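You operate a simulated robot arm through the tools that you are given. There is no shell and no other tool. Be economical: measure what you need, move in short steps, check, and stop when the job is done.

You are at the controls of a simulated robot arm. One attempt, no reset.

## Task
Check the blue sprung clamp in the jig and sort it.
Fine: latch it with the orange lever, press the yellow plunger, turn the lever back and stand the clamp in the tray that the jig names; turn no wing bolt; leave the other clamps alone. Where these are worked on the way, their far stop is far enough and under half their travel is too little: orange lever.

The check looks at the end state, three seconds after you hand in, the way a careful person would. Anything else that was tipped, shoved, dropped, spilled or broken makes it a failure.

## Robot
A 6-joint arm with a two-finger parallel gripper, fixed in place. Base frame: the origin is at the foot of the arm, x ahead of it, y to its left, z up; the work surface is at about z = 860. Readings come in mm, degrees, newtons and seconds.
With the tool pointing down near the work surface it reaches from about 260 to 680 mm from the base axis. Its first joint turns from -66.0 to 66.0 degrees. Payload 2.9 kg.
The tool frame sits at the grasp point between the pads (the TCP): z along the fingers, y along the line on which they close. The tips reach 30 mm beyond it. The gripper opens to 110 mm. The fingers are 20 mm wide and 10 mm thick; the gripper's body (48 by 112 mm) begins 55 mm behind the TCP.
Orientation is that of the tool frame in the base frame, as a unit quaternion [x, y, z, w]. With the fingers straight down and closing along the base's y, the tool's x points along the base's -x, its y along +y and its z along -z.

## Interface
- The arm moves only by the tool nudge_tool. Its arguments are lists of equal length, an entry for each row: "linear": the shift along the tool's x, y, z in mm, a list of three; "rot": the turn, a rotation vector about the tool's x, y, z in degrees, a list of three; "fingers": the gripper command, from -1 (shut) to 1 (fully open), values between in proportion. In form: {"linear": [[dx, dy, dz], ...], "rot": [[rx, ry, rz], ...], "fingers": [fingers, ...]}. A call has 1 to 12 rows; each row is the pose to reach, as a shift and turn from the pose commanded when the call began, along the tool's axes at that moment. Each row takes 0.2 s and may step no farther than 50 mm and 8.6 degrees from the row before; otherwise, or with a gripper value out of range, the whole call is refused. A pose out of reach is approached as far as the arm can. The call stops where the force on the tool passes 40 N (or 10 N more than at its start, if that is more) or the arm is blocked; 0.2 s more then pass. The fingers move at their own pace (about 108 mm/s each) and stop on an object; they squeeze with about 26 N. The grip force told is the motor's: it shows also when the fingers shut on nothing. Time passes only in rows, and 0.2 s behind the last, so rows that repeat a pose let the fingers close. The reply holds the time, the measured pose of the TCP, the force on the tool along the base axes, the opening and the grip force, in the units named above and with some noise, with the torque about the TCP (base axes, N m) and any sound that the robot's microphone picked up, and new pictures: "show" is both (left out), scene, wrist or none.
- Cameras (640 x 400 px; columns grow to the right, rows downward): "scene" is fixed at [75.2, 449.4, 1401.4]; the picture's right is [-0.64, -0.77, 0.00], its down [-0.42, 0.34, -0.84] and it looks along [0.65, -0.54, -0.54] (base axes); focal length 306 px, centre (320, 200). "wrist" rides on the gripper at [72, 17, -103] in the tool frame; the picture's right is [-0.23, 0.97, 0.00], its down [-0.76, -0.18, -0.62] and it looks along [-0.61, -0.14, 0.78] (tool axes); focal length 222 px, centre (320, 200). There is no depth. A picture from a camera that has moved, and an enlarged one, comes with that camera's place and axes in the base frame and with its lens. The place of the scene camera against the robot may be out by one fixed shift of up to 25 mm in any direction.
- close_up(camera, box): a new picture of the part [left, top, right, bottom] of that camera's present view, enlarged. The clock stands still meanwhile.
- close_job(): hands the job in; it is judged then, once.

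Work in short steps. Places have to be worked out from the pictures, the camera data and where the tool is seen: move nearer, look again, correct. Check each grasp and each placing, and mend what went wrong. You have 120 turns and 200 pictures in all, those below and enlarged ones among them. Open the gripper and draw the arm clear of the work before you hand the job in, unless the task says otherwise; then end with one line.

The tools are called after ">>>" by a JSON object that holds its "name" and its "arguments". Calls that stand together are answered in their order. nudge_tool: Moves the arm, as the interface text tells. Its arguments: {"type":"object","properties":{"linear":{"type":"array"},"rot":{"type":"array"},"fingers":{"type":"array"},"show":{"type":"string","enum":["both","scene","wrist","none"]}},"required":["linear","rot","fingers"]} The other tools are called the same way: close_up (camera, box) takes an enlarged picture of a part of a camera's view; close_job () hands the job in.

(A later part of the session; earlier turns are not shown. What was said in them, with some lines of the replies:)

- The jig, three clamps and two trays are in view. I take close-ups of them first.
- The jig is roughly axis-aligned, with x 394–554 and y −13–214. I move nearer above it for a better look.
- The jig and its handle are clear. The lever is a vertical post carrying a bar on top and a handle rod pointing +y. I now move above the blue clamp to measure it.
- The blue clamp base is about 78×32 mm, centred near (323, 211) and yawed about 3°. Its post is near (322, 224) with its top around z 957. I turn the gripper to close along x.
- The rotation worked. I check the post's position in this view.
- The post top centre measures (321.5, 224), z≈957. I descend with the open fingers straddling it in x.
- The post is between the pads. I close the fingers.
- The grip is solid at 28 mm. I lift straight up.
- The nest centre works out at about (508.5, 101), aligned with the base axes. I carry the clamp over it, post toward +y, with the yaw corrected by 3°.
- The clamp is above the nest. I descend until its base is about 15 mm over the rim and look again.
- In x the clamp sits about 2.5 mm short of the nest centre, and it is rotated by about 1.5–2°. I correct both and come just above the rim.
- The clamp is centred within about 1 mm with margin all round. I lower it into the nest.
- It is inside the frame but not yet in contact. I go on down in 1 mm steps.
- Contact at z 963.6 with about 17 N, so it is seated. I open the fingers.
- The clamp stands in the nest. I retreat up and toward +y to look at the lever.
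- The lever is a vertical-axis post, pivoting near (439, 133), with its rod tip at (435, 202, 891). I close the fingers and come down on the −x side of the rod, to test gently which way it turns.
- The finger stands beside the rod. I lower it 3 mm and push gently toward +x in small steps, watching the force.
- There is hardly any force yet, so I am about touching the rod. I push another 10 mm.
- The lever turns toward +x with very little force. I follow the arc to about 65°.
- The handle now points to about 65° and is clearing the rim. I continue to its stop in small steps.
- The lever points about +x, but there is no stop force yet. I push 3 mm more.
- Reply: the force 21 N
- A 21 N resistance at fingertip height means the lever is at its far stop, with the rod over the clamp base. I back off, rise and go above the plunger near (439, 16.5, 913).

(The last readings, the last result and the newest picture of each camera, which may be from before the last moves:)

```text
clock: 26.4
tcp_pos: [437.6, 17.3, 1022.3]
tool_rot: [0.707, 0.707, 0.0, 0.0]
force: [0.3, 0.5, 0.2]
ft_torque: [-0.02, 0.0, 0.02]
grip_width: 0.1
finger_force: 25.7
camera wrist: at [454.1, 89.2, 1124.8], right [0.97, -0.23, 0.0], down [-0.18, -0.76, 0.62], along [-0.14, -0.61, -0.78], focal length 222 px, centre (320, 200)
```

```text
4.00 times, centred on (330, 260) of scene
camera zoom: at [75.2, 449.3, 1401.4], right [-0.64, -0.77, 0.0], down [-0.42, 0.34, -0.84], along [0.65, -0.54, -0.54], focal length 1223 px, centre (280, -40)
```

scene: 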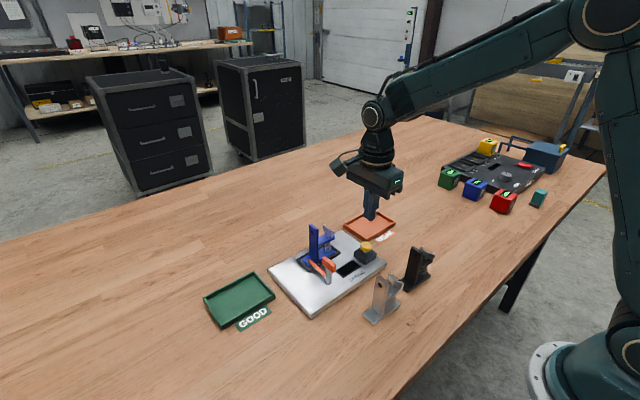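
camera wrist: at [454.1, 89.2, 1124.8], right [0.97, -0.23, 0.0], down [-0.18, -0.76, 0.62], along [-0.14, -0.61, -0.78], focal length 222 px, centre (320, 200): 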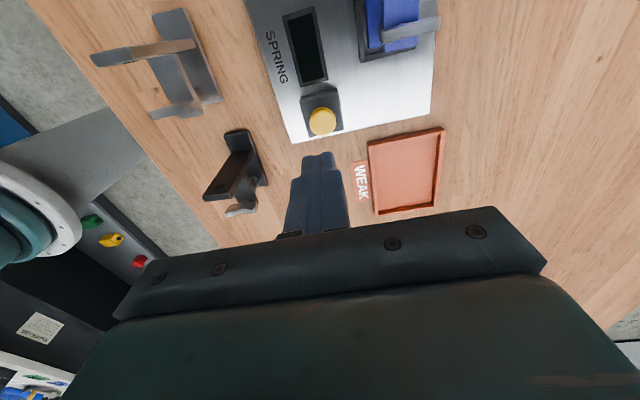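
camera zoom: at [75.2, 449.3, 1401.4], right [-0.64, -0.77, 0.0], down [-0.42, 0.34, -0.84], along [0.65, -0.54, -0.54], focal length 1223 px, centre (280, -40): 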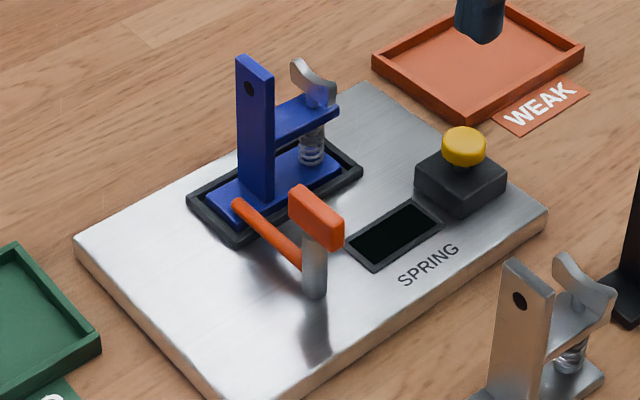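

The lever is latched. The plunger top is at about (440.5, 18). I descend just above it, then press in 1.5 mm steps.

>>> {"name": "nudge_tool", "arguments": {"linear": [[1, 3, 30], [1, 3, 60], [1, 3, 72], [1, 3, 75], [1, 3, 77], [1, 3, 79], [1, 3, 81], [1, 3, 83], [1, 3, 85], [1, 3, 87]], "rot": [[0, 0, 0], [0, 0, 0], [0, 0, 0], [0, 0, 0], [0, 0, 0], [0, 0, 0], [0, 0, 0], [0, 0, 0], [0, 0, 0], [0, 0, 0]], "fingers": [-1, -1, -1, -1, -1, -1, -1, -1, -1, -1], "show": "none"}}

>>> {"name": "close_up", "arguments": {"camera": "scene", "box": [320, 210, 410, 300]}}

```text
clock: 28.6
tcp_pos: [441.4, 17.9, 935.8]
tool_rot: [0.707, 0.707, 0.001, 0.0]
force: [0.3, 0.2, 5.9]
ft_torque: [0.03, -0.03, 0.04]
grip_width: 0.0
finger_force: 26.1
heard: click
```

```text
4.44 times, centred on (365, 255) of scene
camera zoom: at [75.1, 449.4, 1401.4], right [-0.64, -0.77, 0.0], down [-0.42, 0.34, -0.84], along [0.65, -0.54, -0.54], focal length 1358 px, centre (120, -44)
```

zoom: 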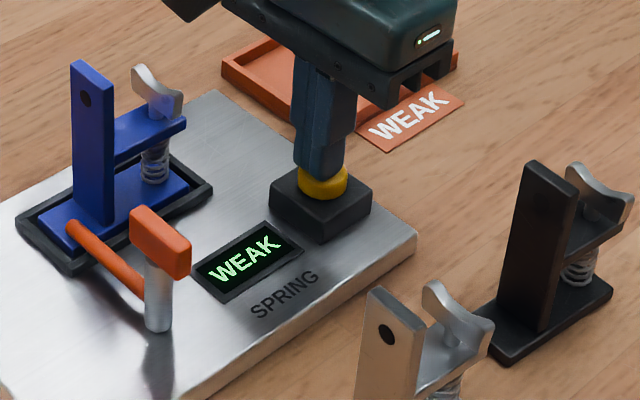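

There was a click, and the jig shows WEAK. I release the plunger, rise and confirm the reading.

>>> {"name": "nudge_tool", "arguments": {"linear": [[0, 0, -30], [0, 0, -75], [0, 0, -85], [0, 0, -85]], "rot": [[0, 0, 0], [0, 0, 0], [0, 0, 0], [0, 0, 0]], "fingers": [-1, -1, -1, -1], "show": "none"}}

>>> {"name": "close_up", "arguments": {"camera": "scene", "box": [270, 210, 410, 310]}}

```text
clock: 29.6
tcp_pos: [440.9, 17.3, 1019.6]
tool_rot: [0.707, 0.707, 0.001, -0.001]
force: [0.1, 0.9, 0.0]
ft_torque: [0.0, 0.02, 0.01]
grip_width: 0.0
finger_force: 26.0
```

```text
4.00 times, centred on (340, 260) of scene
camera zoom: at [75.2, 449.4, 1401.4], right [-0.64, -0.77, 0.0], down [-0.42, 0.34, -0.84], along [0.65, -0.54, -0.54], focal length 1223 px, centre (240, -40)
```

zoom: 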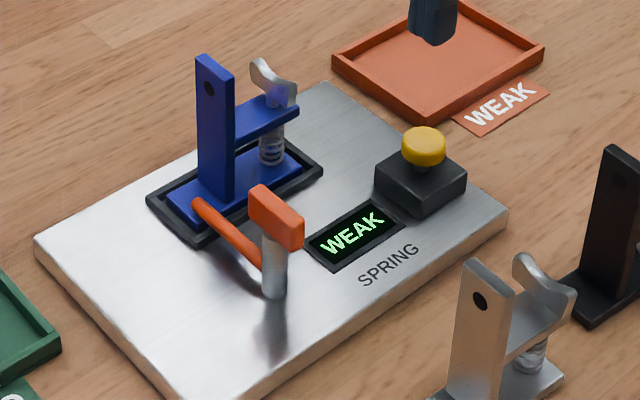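

The verdict is WEAK. To turn the lever back I must push from its −y side beside the clamp. So I first yaw the gripper back by 90°, so that its long body axis runs along y and clears the clamp post.

>>> {"name": "nudge_tool", "arguments": {"linear": [[0, 0, 0], [0, 0, 0], [0, 0, 0], [0, 0, 0], [0, 0, 0], [0, 0, 0], [0, 0, 0], [0, 0, 0], [0, 0, 0], [0, 0, 0], [0, 0, 0], [0, 0, 0]], "rot": [[0, 0, -8], [0, 0, -16], [0, 0, -24], [0, 0, -32], [0, 0, -40], [0, 0, -48], [0, 0, -56], [0, 0, -64], [0, 0, -72], [0, 0, -80], [0, 0, -88], [0, 0, -90]], "fingers": [-1, -1, -1, -1, -1, -1, -1, -1, -1, -1, -1, -1], "show": "none"}}

```text
clock: 32.2
tcp_pos: [441.0, 17.9, 1020.5]
tool_rot: [-0.001, 1.0, 0.0, 0.0]
force: [-0.4, 0.0, 0.4]
ft_torque: [0.01, 0.01, 0.02]
grip_width: 0.0
finger_force: 26.5
```

Next I tilt 6° so the body leans away from the clamp, and move above the −y side of the rod.

>>> {"name": "nudge_tool", "arguments": {"linear": [[-10, 45, 0], [-23, 92, 15], [-23, 92, 15]], "rot": [[0, -3, 0], [0, -6, 0], [0, -6, 0]], "fingers": [-1, -1, -1]}}

>>> {"name": "close_up", "arguments": {"camera": "wrist", "box": [200, 40, 440, 240]}}

>>> {"name": "close_up", "arguments": {"camera": "scene", "box": [270, 190, 390, 300]}}

```text
refused: row 2 steps farther than a row can; nothing moved
```

```text
2.00 times, centred on (320, 140) of wrist
camera zoom: at [368.4, 34.8, 1122.7], right [0.23, 0.97, 0.0], down [0.76, -0.18, 0.62], along [0.61, -0.14, -0.78], focal length 444 px, centre (320, 320)
```

zoom: 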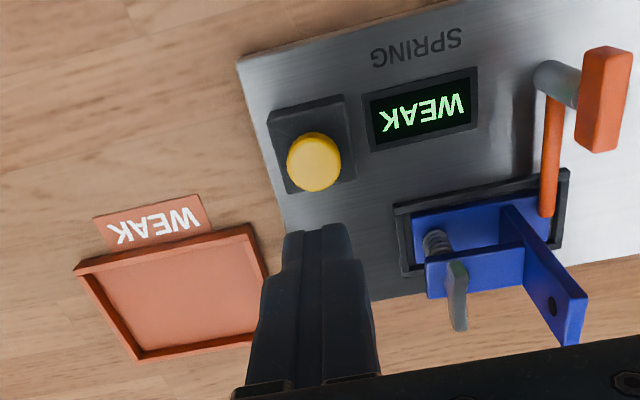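

```text
3.64 times, centred on (330, 245) of scene
camera zoom: at [75.2, 449.4, 1401.4], right [-0.64, -0.77, 0.0], down [-0.42, 0.34, -0.84], along [0.65, -0.54, -0.54], focal length 1112 px, centre (284, 36)
```

zoom: 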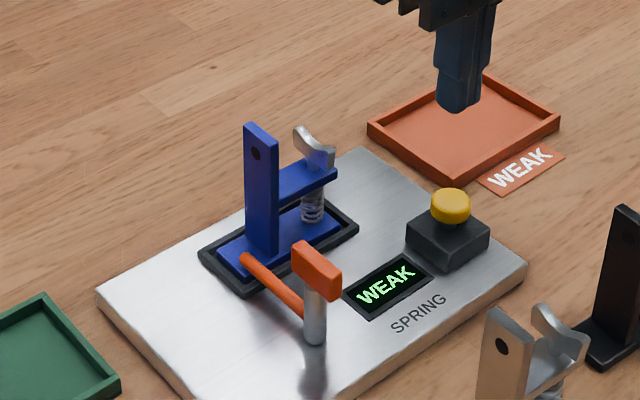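

The row was too long and nothing moved. I repeat it with smaller steps.

>>> {"name": "nudge_tool", "arguments": {"linear": [[-7, 30, 0], [-15, 62, 5], [-23, 92, 15], [-23, 92, 15]], "rot": [[0, -3, 0], [0, -6, 0], [0, -6, 0], [0, -6, 0]], "fingers": [-1, -1, -1, -1]}}

>>> {"name": "close_up", "arguments": {"camera": "wrist", "box": [200, 40, 440, 240]}}

>>> {"name": "close_up", "arguments": {"camera": "scene", "box": [270, 190, 390, 300]}}

```text
clock: 33.2
tcp_pos: [463.8, 109.6, 1004.9]
tool_rot: [0.001, 0.999, -0.001, 0.053]
force: [0.0, -0.9, 0.4]
ft_torque: [0.01, -0.03, -0.03]
grip_width: 0.0
finger_force: 26.2
camera wrist: at [381.4, 127.1, 1099.0], right [0.23, 0.97, 0.02], down [0.69, -0.18, 0.7], along [0.69, -0.14, -0.71], focal length 222 px, centre (320, 200)
```

scene: 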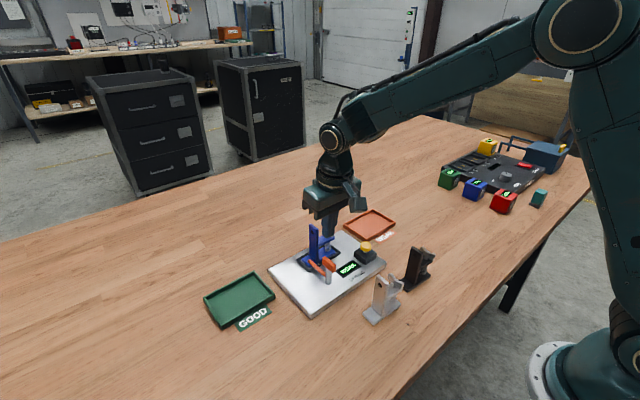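
wrist: 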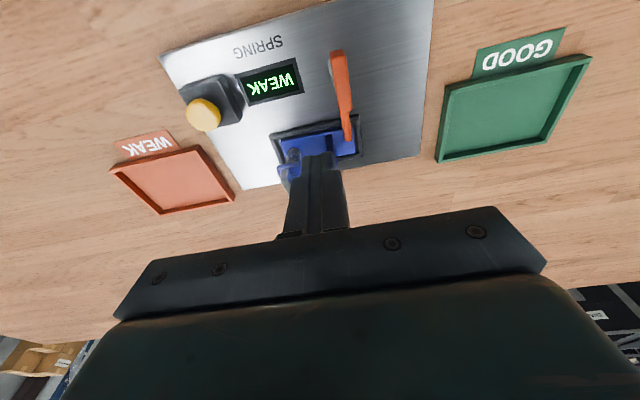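

```text
2.00 times, centred on (320, 140) of wrist
camera zoom: at [381.4, 127.1, 1099.0], right [0.23, 0.97, 0.02], down [0.69, -0.18, 0.7], along [0.69, -0.14, -0.71], focal length 444 px, centre (320, 320)
```

zoom: 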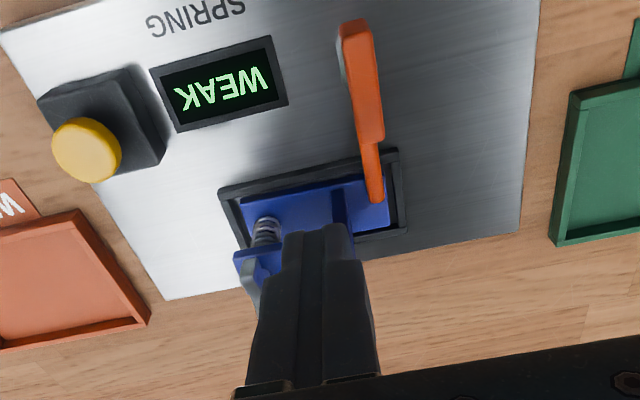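

```text
3.64 times, centred on (330, 245) of scene
camera zoom: at [75.2, 449.4, 1401.4], right [-0.64, -0.77, 0.0], down [-0.42, 0.34, -0.84], along [0.65, -0.54, -0.54], focal length 1112 px, centre (284, 36)
```

zoom: 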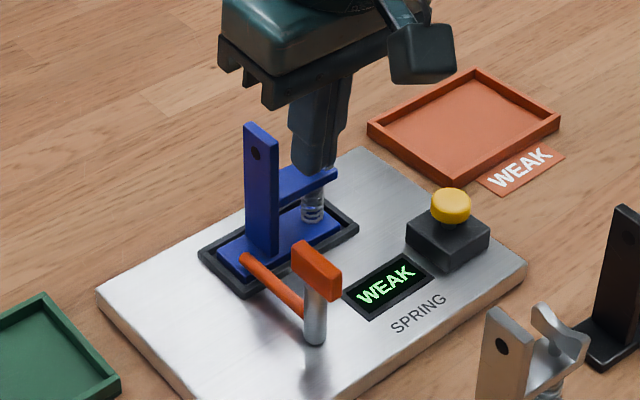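

The fingertip is at about (467, 110), between the lever block and the clamp. I descend vertically in the base frame.

>>> {"name": "nudge_tool", "arguments": {"linear": [[3.1, 0, 30], [6.3, 0, 60], [8.4, 0, 80], [9.5, 0, 90.5], [9.5, 0, 90.5]], "rot": [[0, 0, 0], [0, 0, 0], [0, 0, 0], [0, 0, 0], [0, 0, 0]], "fingers": [-1, -1, -1, -1, -1]}}

>>> {"name": "close_up", "arguments": {"camera": "wrist", "box": [220, 60, 460, 220]}}

>>> {"name": "close_up", "arguments": {"camera": "scene", "box": [270, 210, 370, 300]}}

```text
clock: 34.4
tcp_pos: [464.6, 109.9, 914.5]
tool_rot: [0.001, 0.999, -0.001, 0.052]
force: [-0.2, 0.0, -0.4]
ft_torque: [-0.02, -0.01, -0.01]
grip_width: 0.1
finger_force: 26.5
camera wrist: at [380.6, 126.8, 1008.0], right [0.23, 0.97, 0.02], down [0.69, -0.18, 0.7], along [0.69, -0.14, -0.71], focal length 222 px, centre (320, 200)
```

scene: 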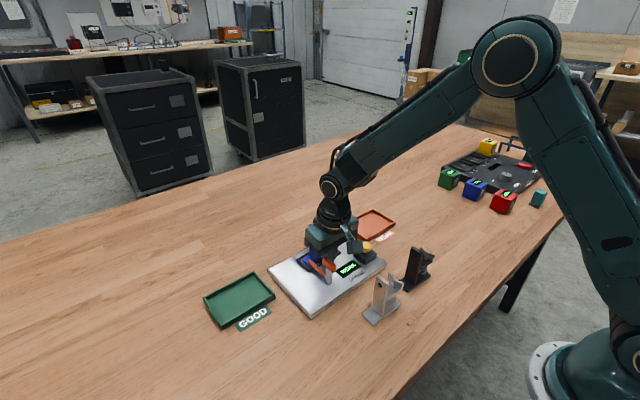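
wrist: 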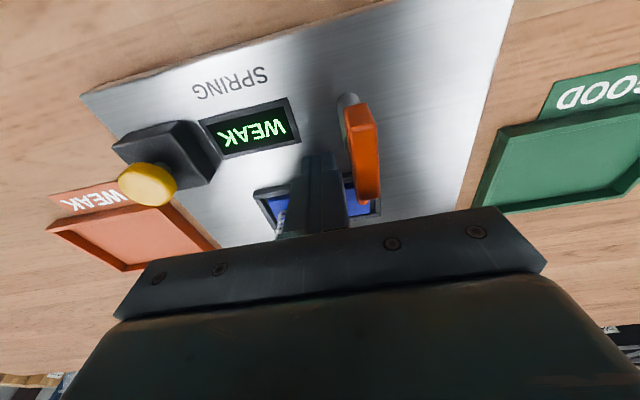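

```text
2.50 times, centred on (340, 140) of wrist
camera zoom: at [380.6, 126.8, 1008.0], right [0.23, 0.97, 0.02], down [0.69, -0.18, 0.7], along [0.69, -0.14, -0.71], focal length 555 px, centre (270, 350)
```

zoom: 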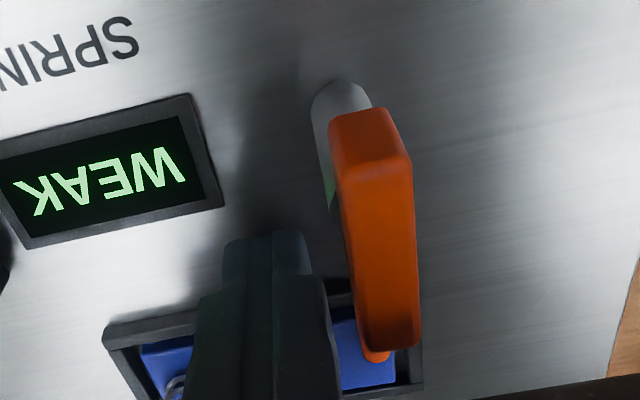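

```text
4.44 times, centred on (320, 255) of scene
camera zoom: at [75.2, 449.4, 1401.4], right [-0.64, -0.77, 0.0], down [-0.42, 0.34, -0.84], along [0.65, -0.54, -0.54], focal length 1358 px, centre (320, -44)
```

zoom: 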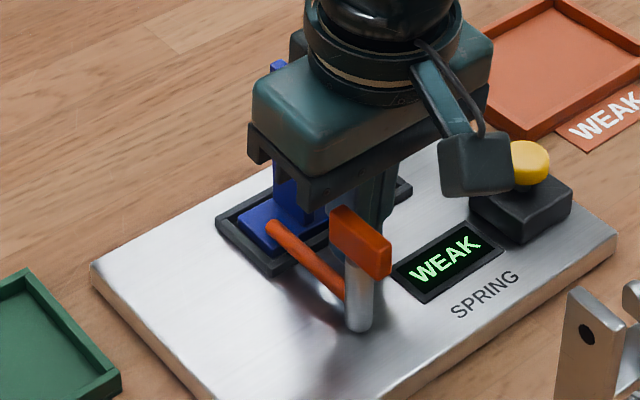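

The finger is in place. I push the rod in +y at constant x until about 45°.

>>> {"name": "nudge_tool", "arguments": {"linear": [[0, 5, 0], [0, 10, 0], [0, 14, 0], [0, 18, 0], [0, 22, 0], [0, 26, 0], [0, 31, 0], [0, 31, 0]], "rot": [[0, 0, 0], [0, 0, 0], [0, 0, 0], [0, 0, 0], [0, 0, 0], [0, 0, 0], [0, 0, 0], [0, 0, 0]], "fingers": [-1, -1, -1, -1, -1, -1, -1, -1]}}

>>> {"name": "close_up", "arguments": {"camera": "scene", "box": [270, 210, 370, 300]}}

```text
clock: 36.2
tcp_pos: [463.9, 141.5, 913.6]
tool_rot: [0.0, 0.999, 0.0, 0.053]
force: [0.0, 0.4, 0.2]
ft_torque: [0.0, 0.01, -0.03]
grip_width: 0.2
finger_force: 26.2
camera wrist: at [381.0, 157.9, 1008.5], right [0.23, 0.97, 0.02], down [0.69, -0.18, 0.7], along [0.69, -0.14, -0.71], focal length 222 px, centre (320, 200)
```

scene: 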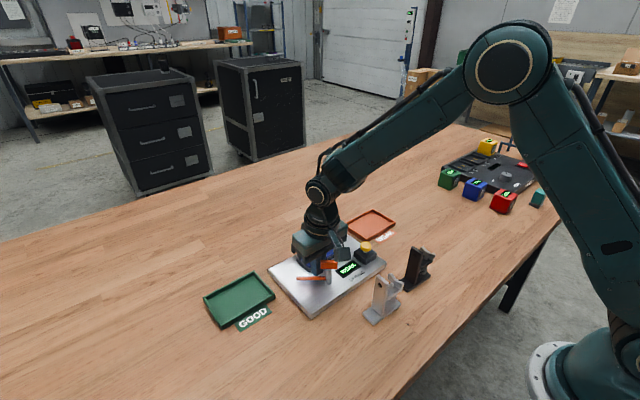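
wrist: 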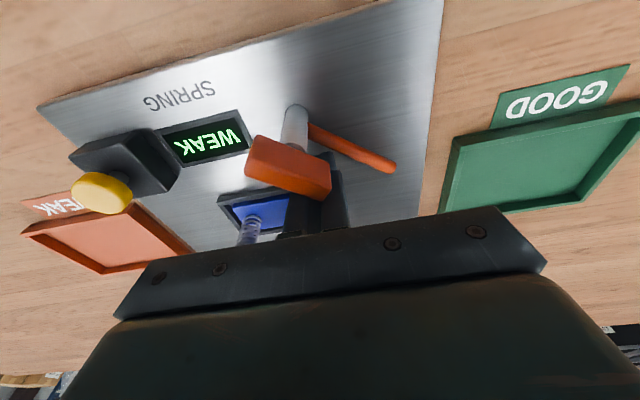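

```text
4.44 times, centred on (320, 255) of scene
camera zoom: at [75.2, 449.4, 1401.4], right [-0.64, -0.77, 0.0], down [-0.42, 0.34, -0.84], along [0.65, -0.54, -0.54], focal length 1358 px, centre (320, -44)
```

zoom: 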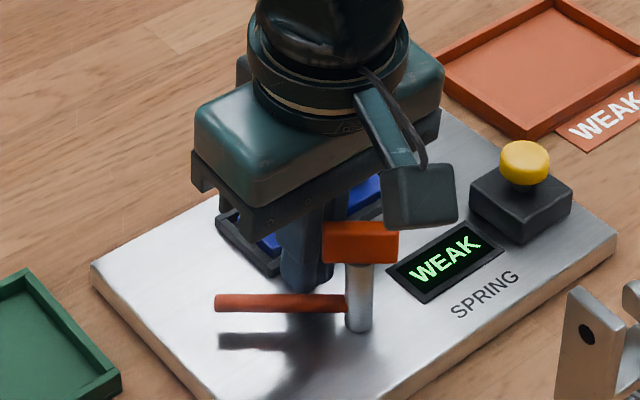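

The lever is coming back. I continue round the arc to its start stop.

>>> {"name": "nudge_tool", "arguments": {"linear": [[0, 7, 0], [0, 13, 0], [1, 20, -0.1], [4, 27, -0.4], [8, 33, -0.8], [12, 36.5, -1.2], [15, 38, -1.6], [17, 38, -1.8], [17, 38, -1.8]], "rot": [[0, 0, 0], [0, 0, 0], [0, 0, 0], [0, 0, 0], [0, 0, 0], [0, 0, 0], [0, 0, 0], [0, 0, 0], [0, 0, 0]], "fingers": [-1, -1, -1, -1, -1, -1, -1, -1, -1]}}

>>> {"name": "close_up", "arguments": {"camera": "scene", "box": [270, 210, 370, 300]}}

```text
clock: 38.2
tcp_pos: [447.3, 178.5, 914.8]
tool_rot: [0.0, 0.999, 0.0, 0.052]
force: [-0.5, 0.8, 0.6]
ft_torque: [-0.01, 0.0, 0.0]
grip_width: 0.0
finger_force: 25.9
camera wrist: at [364.1, 196.0, 1008.5], right [0.23, 0.97, 0.02], down [0.69, -0.18, 0.7], along [0.69, -0.14, -0.71], focal length 222 px, centre (320, 200)
```

scene: 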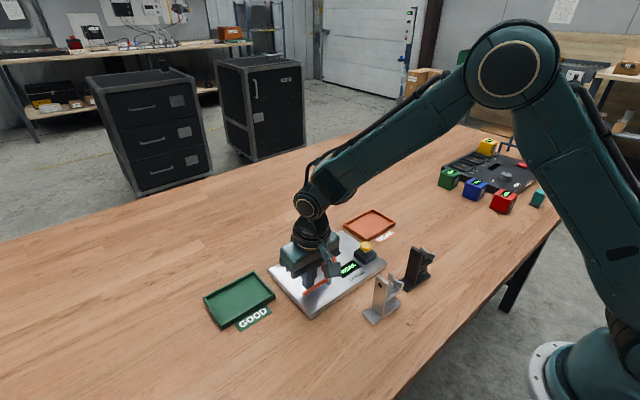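
wrist: 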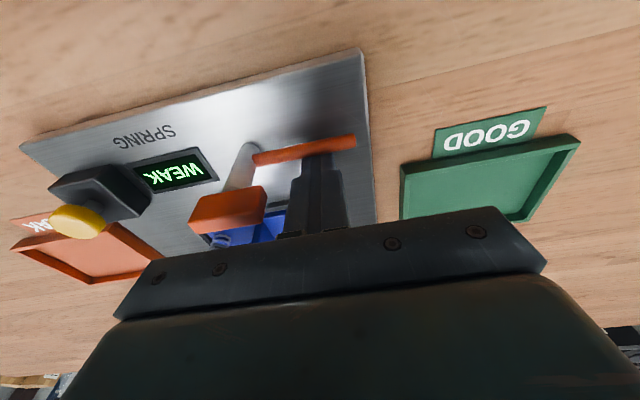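

```text
4.44 times, centred on (320, 255) of scene
camera zoom: at [75.2, 449.4, 1401.4], right [-0.64, -0.77, 0.0], down [-0.42, 0.34, -0.84], along [0.65, -0.54, -0.54], focal length 1358 px, centre (320, -44)
```

zoom: 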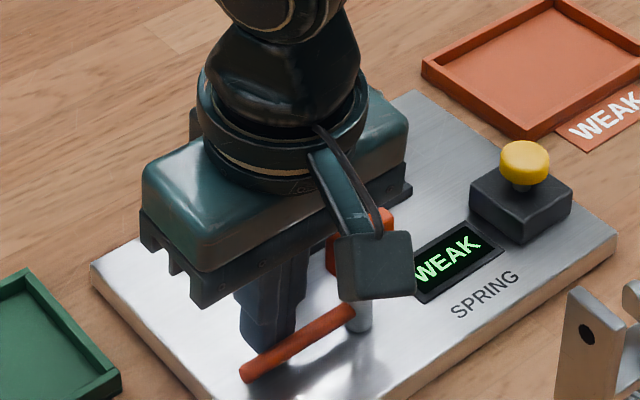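

It is almost back. I press on toward −x until the stop is felt.

>>> {"name": "nudge_tool", "arguments": {"linear": [[2, 0, -0.2], [4, 0, -0.4], [5.5, 0, -0.6], [7, 0, -0.7]], "rot": [[0, 0, 0], [0, 0, 0], [0, 0, 0], [0, 0, 0]], "fingers": [-1, -1, -1, -1], "show": "none"}}

>>> {"name": "close_up", "arguments": {"camera": "scene", "box": [270, 210, 370, 300]}}

```text
clock: 39.2
tcp_pos: [445.9, 179.6, 916.5]
tool_rot: [0.002, 0.998, 0.002, 0.059]
force: [35.3, -4.3, -6.4]
ft_torque: [-0.1, -0.9, 0.08]
grip_width: 0.0
finger_force: 25.8
```

```text
4.44 times, centred on (320, 255) of scene
camera zoom: at [76.2, 449.3, 1401.4], right [-0.64, -0.77, 0.0], down [-0.42, 0.34, -0.84], along [0.65, -0.54, -0.54], focal length 1358 px, centre (320, -44)
```

zoom: 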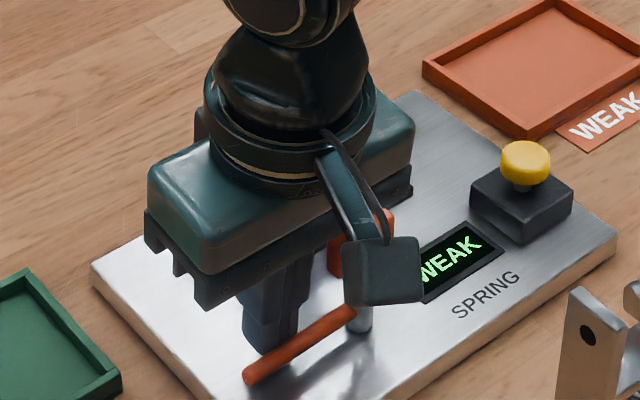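

It is at the stop with 35 N. I back off, rise and untilt.

>>> {"name": "nudge_tool", "arguments": {"linear": [[-7, 0, 0.7], [-14, 0, 1.5], [-18, 0, -35], [-23, 0, -80], [-27, 0, -120], [-30, 0, -145], [-30, 0, -145]], "rot": [[0, 0, 0], [0, 0, 0], [0, 0, 0], [0, 0, 0], [0, 3, 0], [0, 6, 0], [0, 6, 0]], "fingers": [-1, -1, -1, -1, -1, -1, -1], "show": "none"}}

>>> {"name": "close_up", "arguments": {"camera": "scene", "box": [260, 200, 380, 310]}}

>>> {"name": "close_up", "arguments": {"camera": "wrist", "box": [120, 0, 440, 200]}}

```text
clock: 40.8
tcp_pos: [455.6, 180.1, 1061.9]
tool_rot: [0.0, 1.0, 0.0, 0.0]
force: [-0.2, 0.8, 1.4]
ft_torque: [0.01, -0.01, -0.04]
grip_width: 0.0
finger_force: 25.7
```

```text
3.64 times, centred on (320, 255) of scene
camera zoom: at [75.2, 449.4, 1401.4], right [-0.64, -0.77, 0.0], down [-0.42, 0.34, -0.84], along [0.65, -0.54, -0.54], focal length 1112 px, centre (320, 0)
```

zoom: 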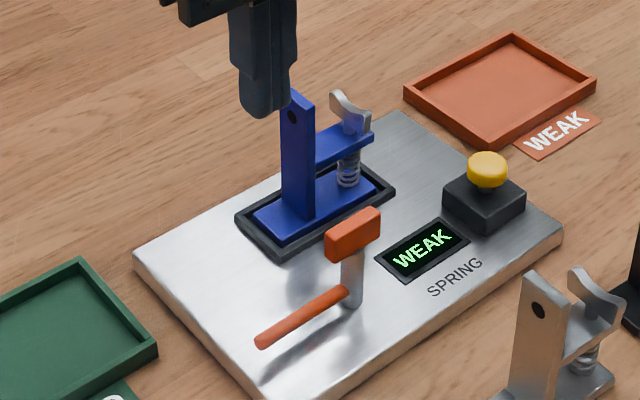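

```text
2.00 times, centred on (280, 100) of wrist
camera zoom: at [381.8, 195.8, 1164.9], right [0.23, 0.97, 0.0], down [0.76, -0.18, 0.62], along [0.61, -0.14, -0.78], focal length 444 px, centre (400, 400)
```

zoom: 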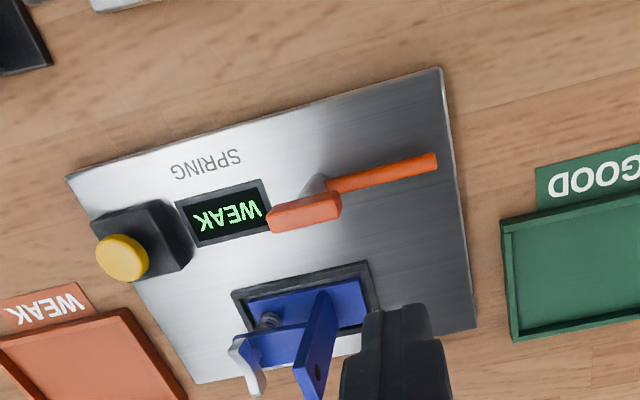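

The lever is back in its start position and WEAK still shows. I yaw the gripper 90° again and come over the clamp's post with the fingers at 60 mm.

>>> {"name": "nudge_tool", "arguments": {"linear": [[-5, -5, 0], [-10, -10, 0], [-15, -16, 0], [-20, -22, 0], [-25, -28, 0], [-30, -34, 0], [-35, -40, 0], [-40, -46, 0], [-45, -52, 0], [-50, -58, 0], [-55, -65, 0], [-55, -65, 0]], "rot": [[0, 0, 8.3], [0, 0, 16.6], [0, 0, 24.9], [0, 0, 33.2], [0, 0, 41.5], [0, 0, 49.8], [0, 0, 58.1], [0, 0, 66.4], [0, 0, 74.7], [0, 0, 83], [0, 0, 91.3], [0, 0, 91.3]], "fingers": [-1, -0.5, 0.09, 0.09, 0.09, 0.09, 0.09, 0.09, 0.09, 0.09, 0.09, 0.09]}}

>>> {"name": "close_up", "arguments": {"camera": "wrist", "box": [240, 50, 400, 230]}}

```text
clock: 43.4
tcp_pos: [509.5, 114.2, 1061.6]
tool_rot: [0.716, 0.698, 0.0, -0.001]
force: [0.3, 0.2, 0.7]
ft_torque: [0.01, 0.02, 0.01]
grip_width: 59.7
finger_force: 0.1
camera wrist: at [528.1, 186.3, 1164.3], right [0.97, -0.25, 0.0], down [-0.2, -0.76, 0.62], along [-0.16, -0.6, -0.78], focal length 222 px, centre (320, 200)
```

scene: 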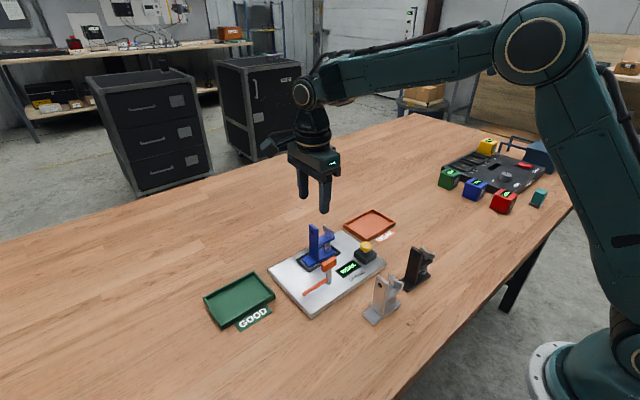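
wrist: 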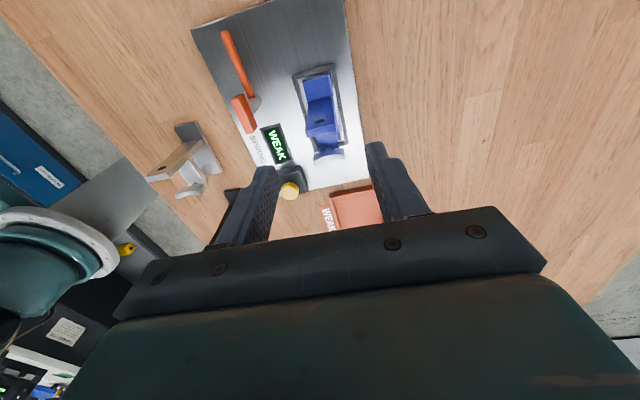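

```text
2.22 times, centred on (320, 140) of wrist
camera zoom: at [528.1, 186.3, 1164.3], right [0.97, -0.25, 0.0], down [-0.2, -0.76, 0.62], along [-0.16, -0.6, -0.78], focal length 494 px, centre (320, 333)
```

zoom: 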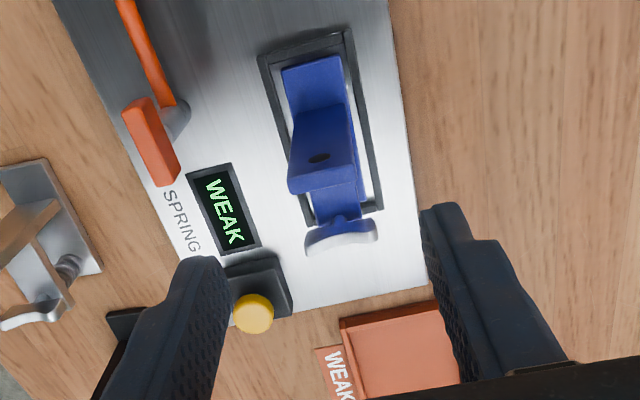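

The post top is at about (509.7, 113), right under the gripper. I descend and grasp.

>>> {"name": "nudge_tool", "arguments": {"linear": [[0, 0, 40], [0, 0, 75], [0, 0, 97], [0, 0, 97], [0, 0, 97], [0, 0, 97], [0, 0, 97]], "rot": [[0, 0, 0], [0, 0, 0], [0, 0, 0], [0, 0, 0], [0, 0, 0], [0, 0, 0], [0, 0, 0]], "fingers": [0.09, 0.09, 0.09, 0.09, -1, -1, -1], "show": "wrist"}}

```text
clock: 45.0
tcp_pos: [510.3, 114.3, 964.7]
tool_rot: [0.715, 0.699, -0.001, 0.001]
force: [0.8, 0.0, 0.6]
ft_torque: [0.01, 0.0, 0.02]
grip_width: 27.8
finger_force: 26.5
camera wrist: at [529.1, 186.9, 1067.7], right [0.97, -0.25, 0.0], down [-0.19, -0.76, 0.62], along [-0.16, -0.6, -0.78], focal length 222 px, centre (320, 200)
```

wrist: 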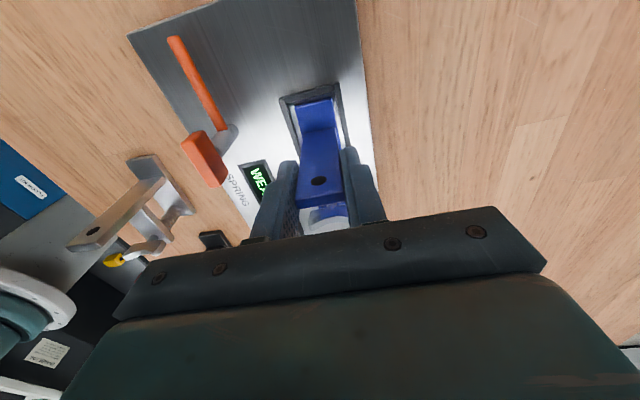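

It is gripped at 27.8 mm. I lift straight up, then carry it over the WEAK tray, whose centre is about (526, −97).

>>> {"name": "nudge_tool", "arguments": {"linear": [[0, 0, -10], [0, 0, -45], [0, 0, -90], [-35, 4, -90], [-80, 8, -90], [-125, 13, -90], [-165, 17, -90], [-196.6, 20.5, -90], [-196.6, 20.5, -90]], "rot": [[0, 0, 0], [0, 0, 0], [0, 0, 0], [0, 0, 0], [0, 0, 0], [0, 0, -1.3], [0, 0, -1.3], [0, 0, -1.3], [0, 0, -1.3]], "fingers": [-1, -1, -1, -1, -1, -1, -1, -1, -1]}}

>>> {"name": "close_up", "arguments": {"camera": "wrist", "box": [200, 20, 440, 230]}}

>>> {"name": "close_up", "arguments": {"camera": "scene", "box": [300, 160, 420, 280]}}

```text
clock: 47.0
tcp_pos: [525.8, -82.8, 1054.8]
tool_rot: [0.707, 0.707, -0.001, 0.0]
force: [0.3, -0.8, -2.3]
ft_torque: [0.05, -0.02, -0.04]
grip_width: 27.8
finger_force: 25.4
camera wrist: at [542.5, -10.0, 1157.1], right [0.97, -0.23, 0.0], down [-0.18, -0.76, 0.62], along [-0.14, -0.61, -0.78], focal length 222 px, centre (320, 200)
```

scene: 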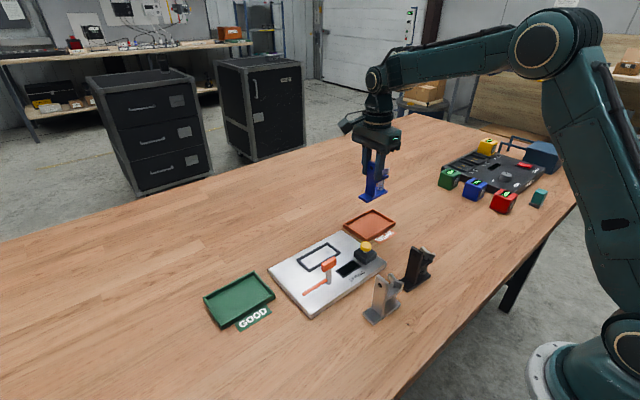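
wrist: 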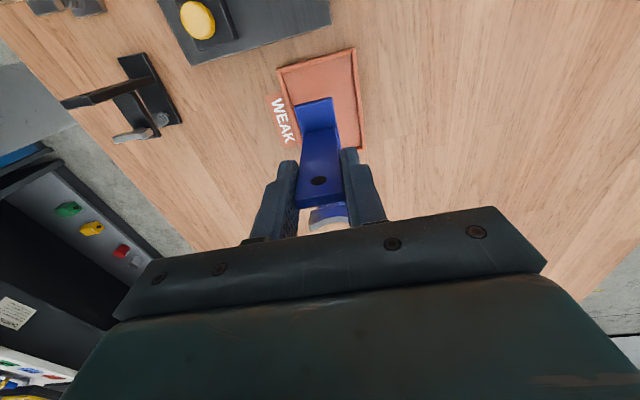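

```text
1.90 times, centred on (320, 125) of wrist
camera zoom: at [542.5, -10.0, 1157.1], right [0.97, -0.23, 0.0], down [-0.18, -0.76, 0.62], along [-0.14, -0.61, -0.78], focal length 423 px, centre (320, 343)
```

zoom: 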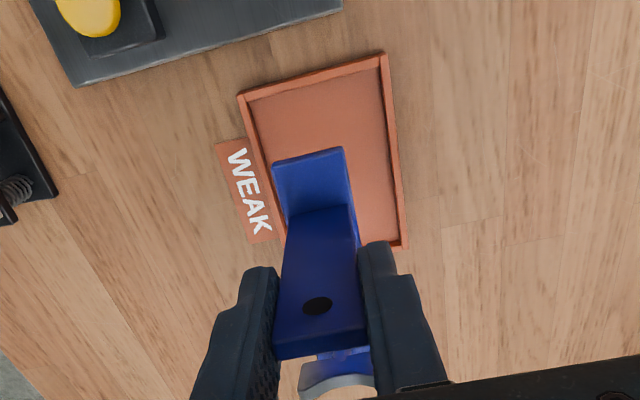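

```text
3.33 times, centred on (360, 220) of scene
camera zoom: at [75.3, 449.3, 1401.4], right [-0.64, -0.77, 0.0], down [-0.42, 0.34, -0.84], along [0.65, -0.54, -0.54], focal length 1019 px, centre (187, 133)
```

zoom: 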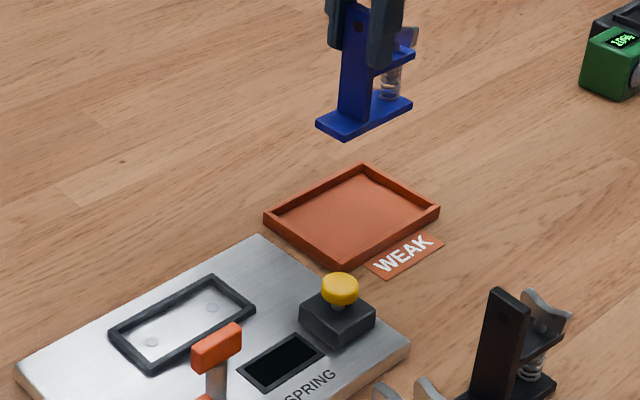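

The tray centre is about (529.5, −98). I shift 3 mm and descend to about 20 mm above the tray floor.

>>> {"name": "nudge_tool", "arguments": {"linear": [[-1.5, 3.5, 40], [-1.5, 3.5, 75], [-1.5, 3.5, 75]], "rot": [[0, 0, 0], [0, 0, 0], [0, 0, 0]], "fingers": [-1, -1, -1], "show": "none"}}

>>> {"name": "close_up", "arguments": {"camera": "wrist", "box": [220, 20, 420, 200]}}

>>> {"name": "close_up", "arguments": {"camera": "scene", "box": [320, 170, 420, 260]}}

```text
clock: 47.8
tcp_pos: [529.0, -85.1, 980.1]
tool_rot: [0.707, 0.707, 0.0, 0.0]
force: [-0.1, -0.6, -1.8]
ft_torque: [0.02, -0.01, -0.01]
grip_width: 27.6
finger_force: 26.1
```

```text
2.22 times, centred on (320, 110) of wrist
camera zoom: at [545.7, -12.3, 1082.1], right [0.97, -0.23, 0.0], down [-0.18, -0.76, 0.62], along [-0.14, -0.61, -0.78], focal length 494 px, centre (320, 400)
```

zoom: 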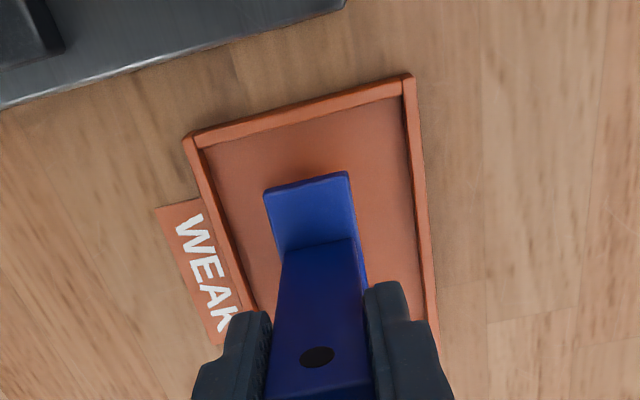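

```text
4.44 times, centred on (370, 215) of scene
camera zoom: at [75.3, 449.3, 1401.4], right [-0.64, -0.77, 0.0], down [-0.42, 0.34, -0.84], along [0.65, -0.54, -0.54], focal length 1358 px, centre (98, 133)
```

zoom: 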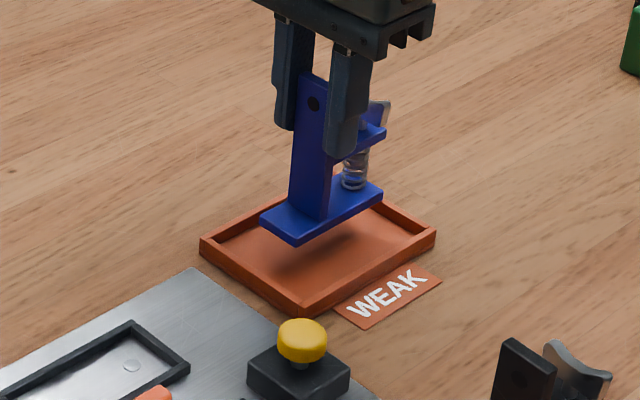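

It is well centred. I lower it into the tray, slowly at the end.

>>> {"name": "nudge_tool", "arguments": {"linear": [[0, 0, 10], [0, 0, 18], [0, 0, 22], [0, 0, 24], [0, 0, 25], [0, 0, 26], [0, 0, 26]], "rot": [[0, 0, 0], [0, 0, 0], [0, 0, 0], [0, 0, 0], [0, 0, 0], [0, 0, 0], [0, 0, 0]], "fingers": [-1, -1, -1, -1, -1, -1, -1], "show": "none"}}

```text
clock: 49.4
tcp_pos: [529.3, -84.2, 953.3]
tool_rot: [0.707, 0.707, 0.0, 0.0]
force: [-0.8, 0.2, -2.8]
ft_torque: [0.02, 0.01, -0.01]
grip_width: 27.7
finger_force: 25.3
```

No contact yet. I continue in 1 mm steps.

>>> {"name": "nudge_tool", "arguments": {"linear": [[0, 0, 1], [0, 0, 1], [0, 0, 2], [0, 0, 2]], "rot": [[0, 0, 0], [0, 0, 0], [0, 0, 0], [0, 0, 0]], "fingers": [-1, -1, -1, -1], "show": "none"}}

>>> {"name": "close_up", "arguments": {"camera": "scene", "box": [330, 180, 410, 250]}}

```text
clock: 50.4
tcp_pos: [529.4, -83.9, 952.7]
tool_rot: [0.707, 0.707, 0.0, 0.001]
force: [-7.1, 1.4, 16.8]
ft_torque: [0.01, 0.39, -0.01]
grip_width: 27.7
finger_force: 26.2
```

```text
5.71 times, centred on (370, 215) of scene
camera zoom: at [74.8, 449.4, 1401.4], right [-0.64, -0.77, 0.0], down [-0.42, 0.34, -0.84], along [0.65, -0.54, -0.54], focal length 1747 px, centre (34, 114)
```

zoom: 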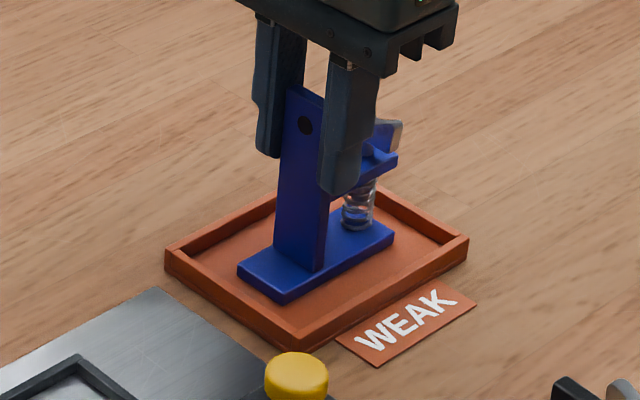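

It is standing on the tray floor, with 17 N of contact. I ease off, open and retreat straight up.

>>> {"name": "nudge_tool", "arguments": {"linear": [[0, 0, -1.5], [0, 0, -1.5], [0, 0, -1.5], [0, 0, -1.5], [0, 0, -40], [0, 0, -85], [0, 0, -125], [0, 0, -125]], "rot": [[0, 0, 0], [0, 0, 0], [0, 0, 0], [0, 0, 0], [0, 0, 0], [0, 0, 0], [0, 0, 0], [0, 0, 0]], "fingers": [-1, -0.3, 0.09, 0.09, 0.09, 0.09, 0.09, 0.09]}}

>>> {"name": "close_up", "arguments": {"camera": "scene", "box": [260, 180, 440, 320]}}

```text
clock: 52.2
tcp_pos: [529.9, -83.6, 1077.1]
tool_rot: [0.707, 0.707, 0.0, 0.0]
force: [0.9, -1.0, 0.1]
ft_torque: [0.01, 0.0, -0.03]
grip_width: 60.2
finger_force: 0.1
camera wrist: at [545.9, -11.7, 1179.6], right [0.97, -0.23, 0.0], down [-0.18, -0.76, 0.62], along [-0.14, -0.61, -0.78], focal length 222 px, centre (320, 200)
```

scene: 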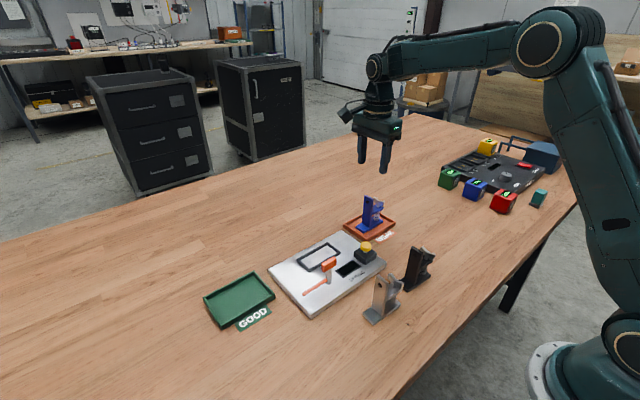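
wrist: 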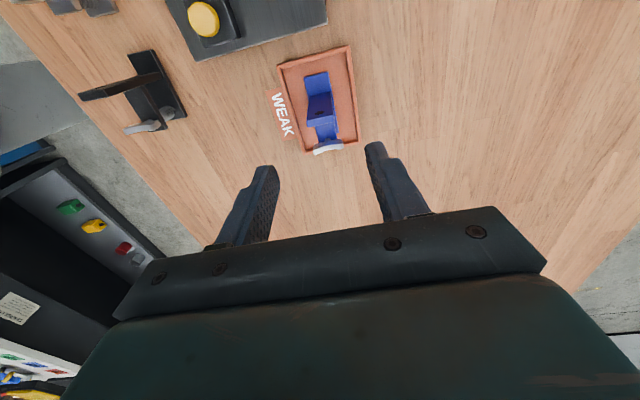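

```text
2.86 times, centred on (350, 250) of scene
camera zoom: at [75.2, 449.4, 1401.4], right [-0.64, -0.77, 0.0], down [-0.42, 0.34, -0.84], along [0.65, -0.54, -0.54], focal length 873 px, centre (234, 57)
```

zoom: 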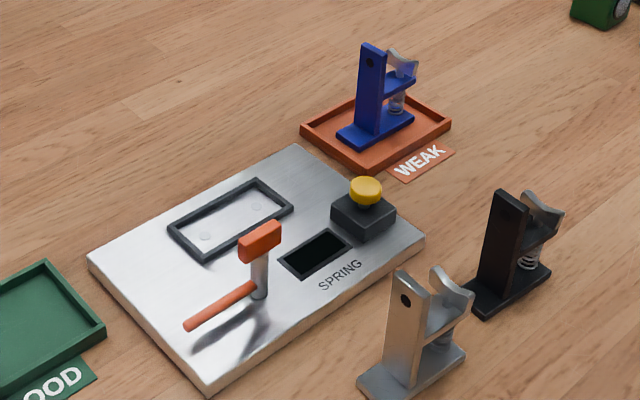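

The clamp stands in the WEAK tray, the lever is back, and the other clamps are untouched. I open the gripper fully and rise a bit more before handing in.

>>> {"name": "nudge_tool", "arguments": {"linear": [[0, 0, -30], [0, 0, -60], [0, 0, -60]], "rot": [[0, 0, 0], [0, 0, 0], [0, 0, 0]], "fingers": [1, 1, 1], "show": "scene"}}

```text
clock: 53.0
tcp_pos: [529.7, -84.1, 1136.7]
tool_rot: [0.707, 0.707, 0.0, 0.0]
force: [-0.4, -0.5, 0.4]
ft_torque: [-0.01, -0.01, -0.01]
grip_width: 110.0
finger_force: 0.1
```

scene: 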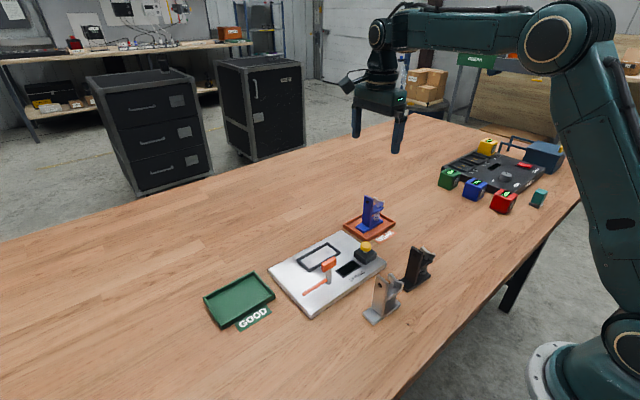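

The arm is clear and the scene is in order, so I hand in.

>>> {"name": "close_job", "arguments": {}}

```text
The job is handed in.
```

The jig read the blue clamp as WEAK; it now stands in the WEAK tray, with the lever turned back, no wing bolt turned and the other clamps untouched.
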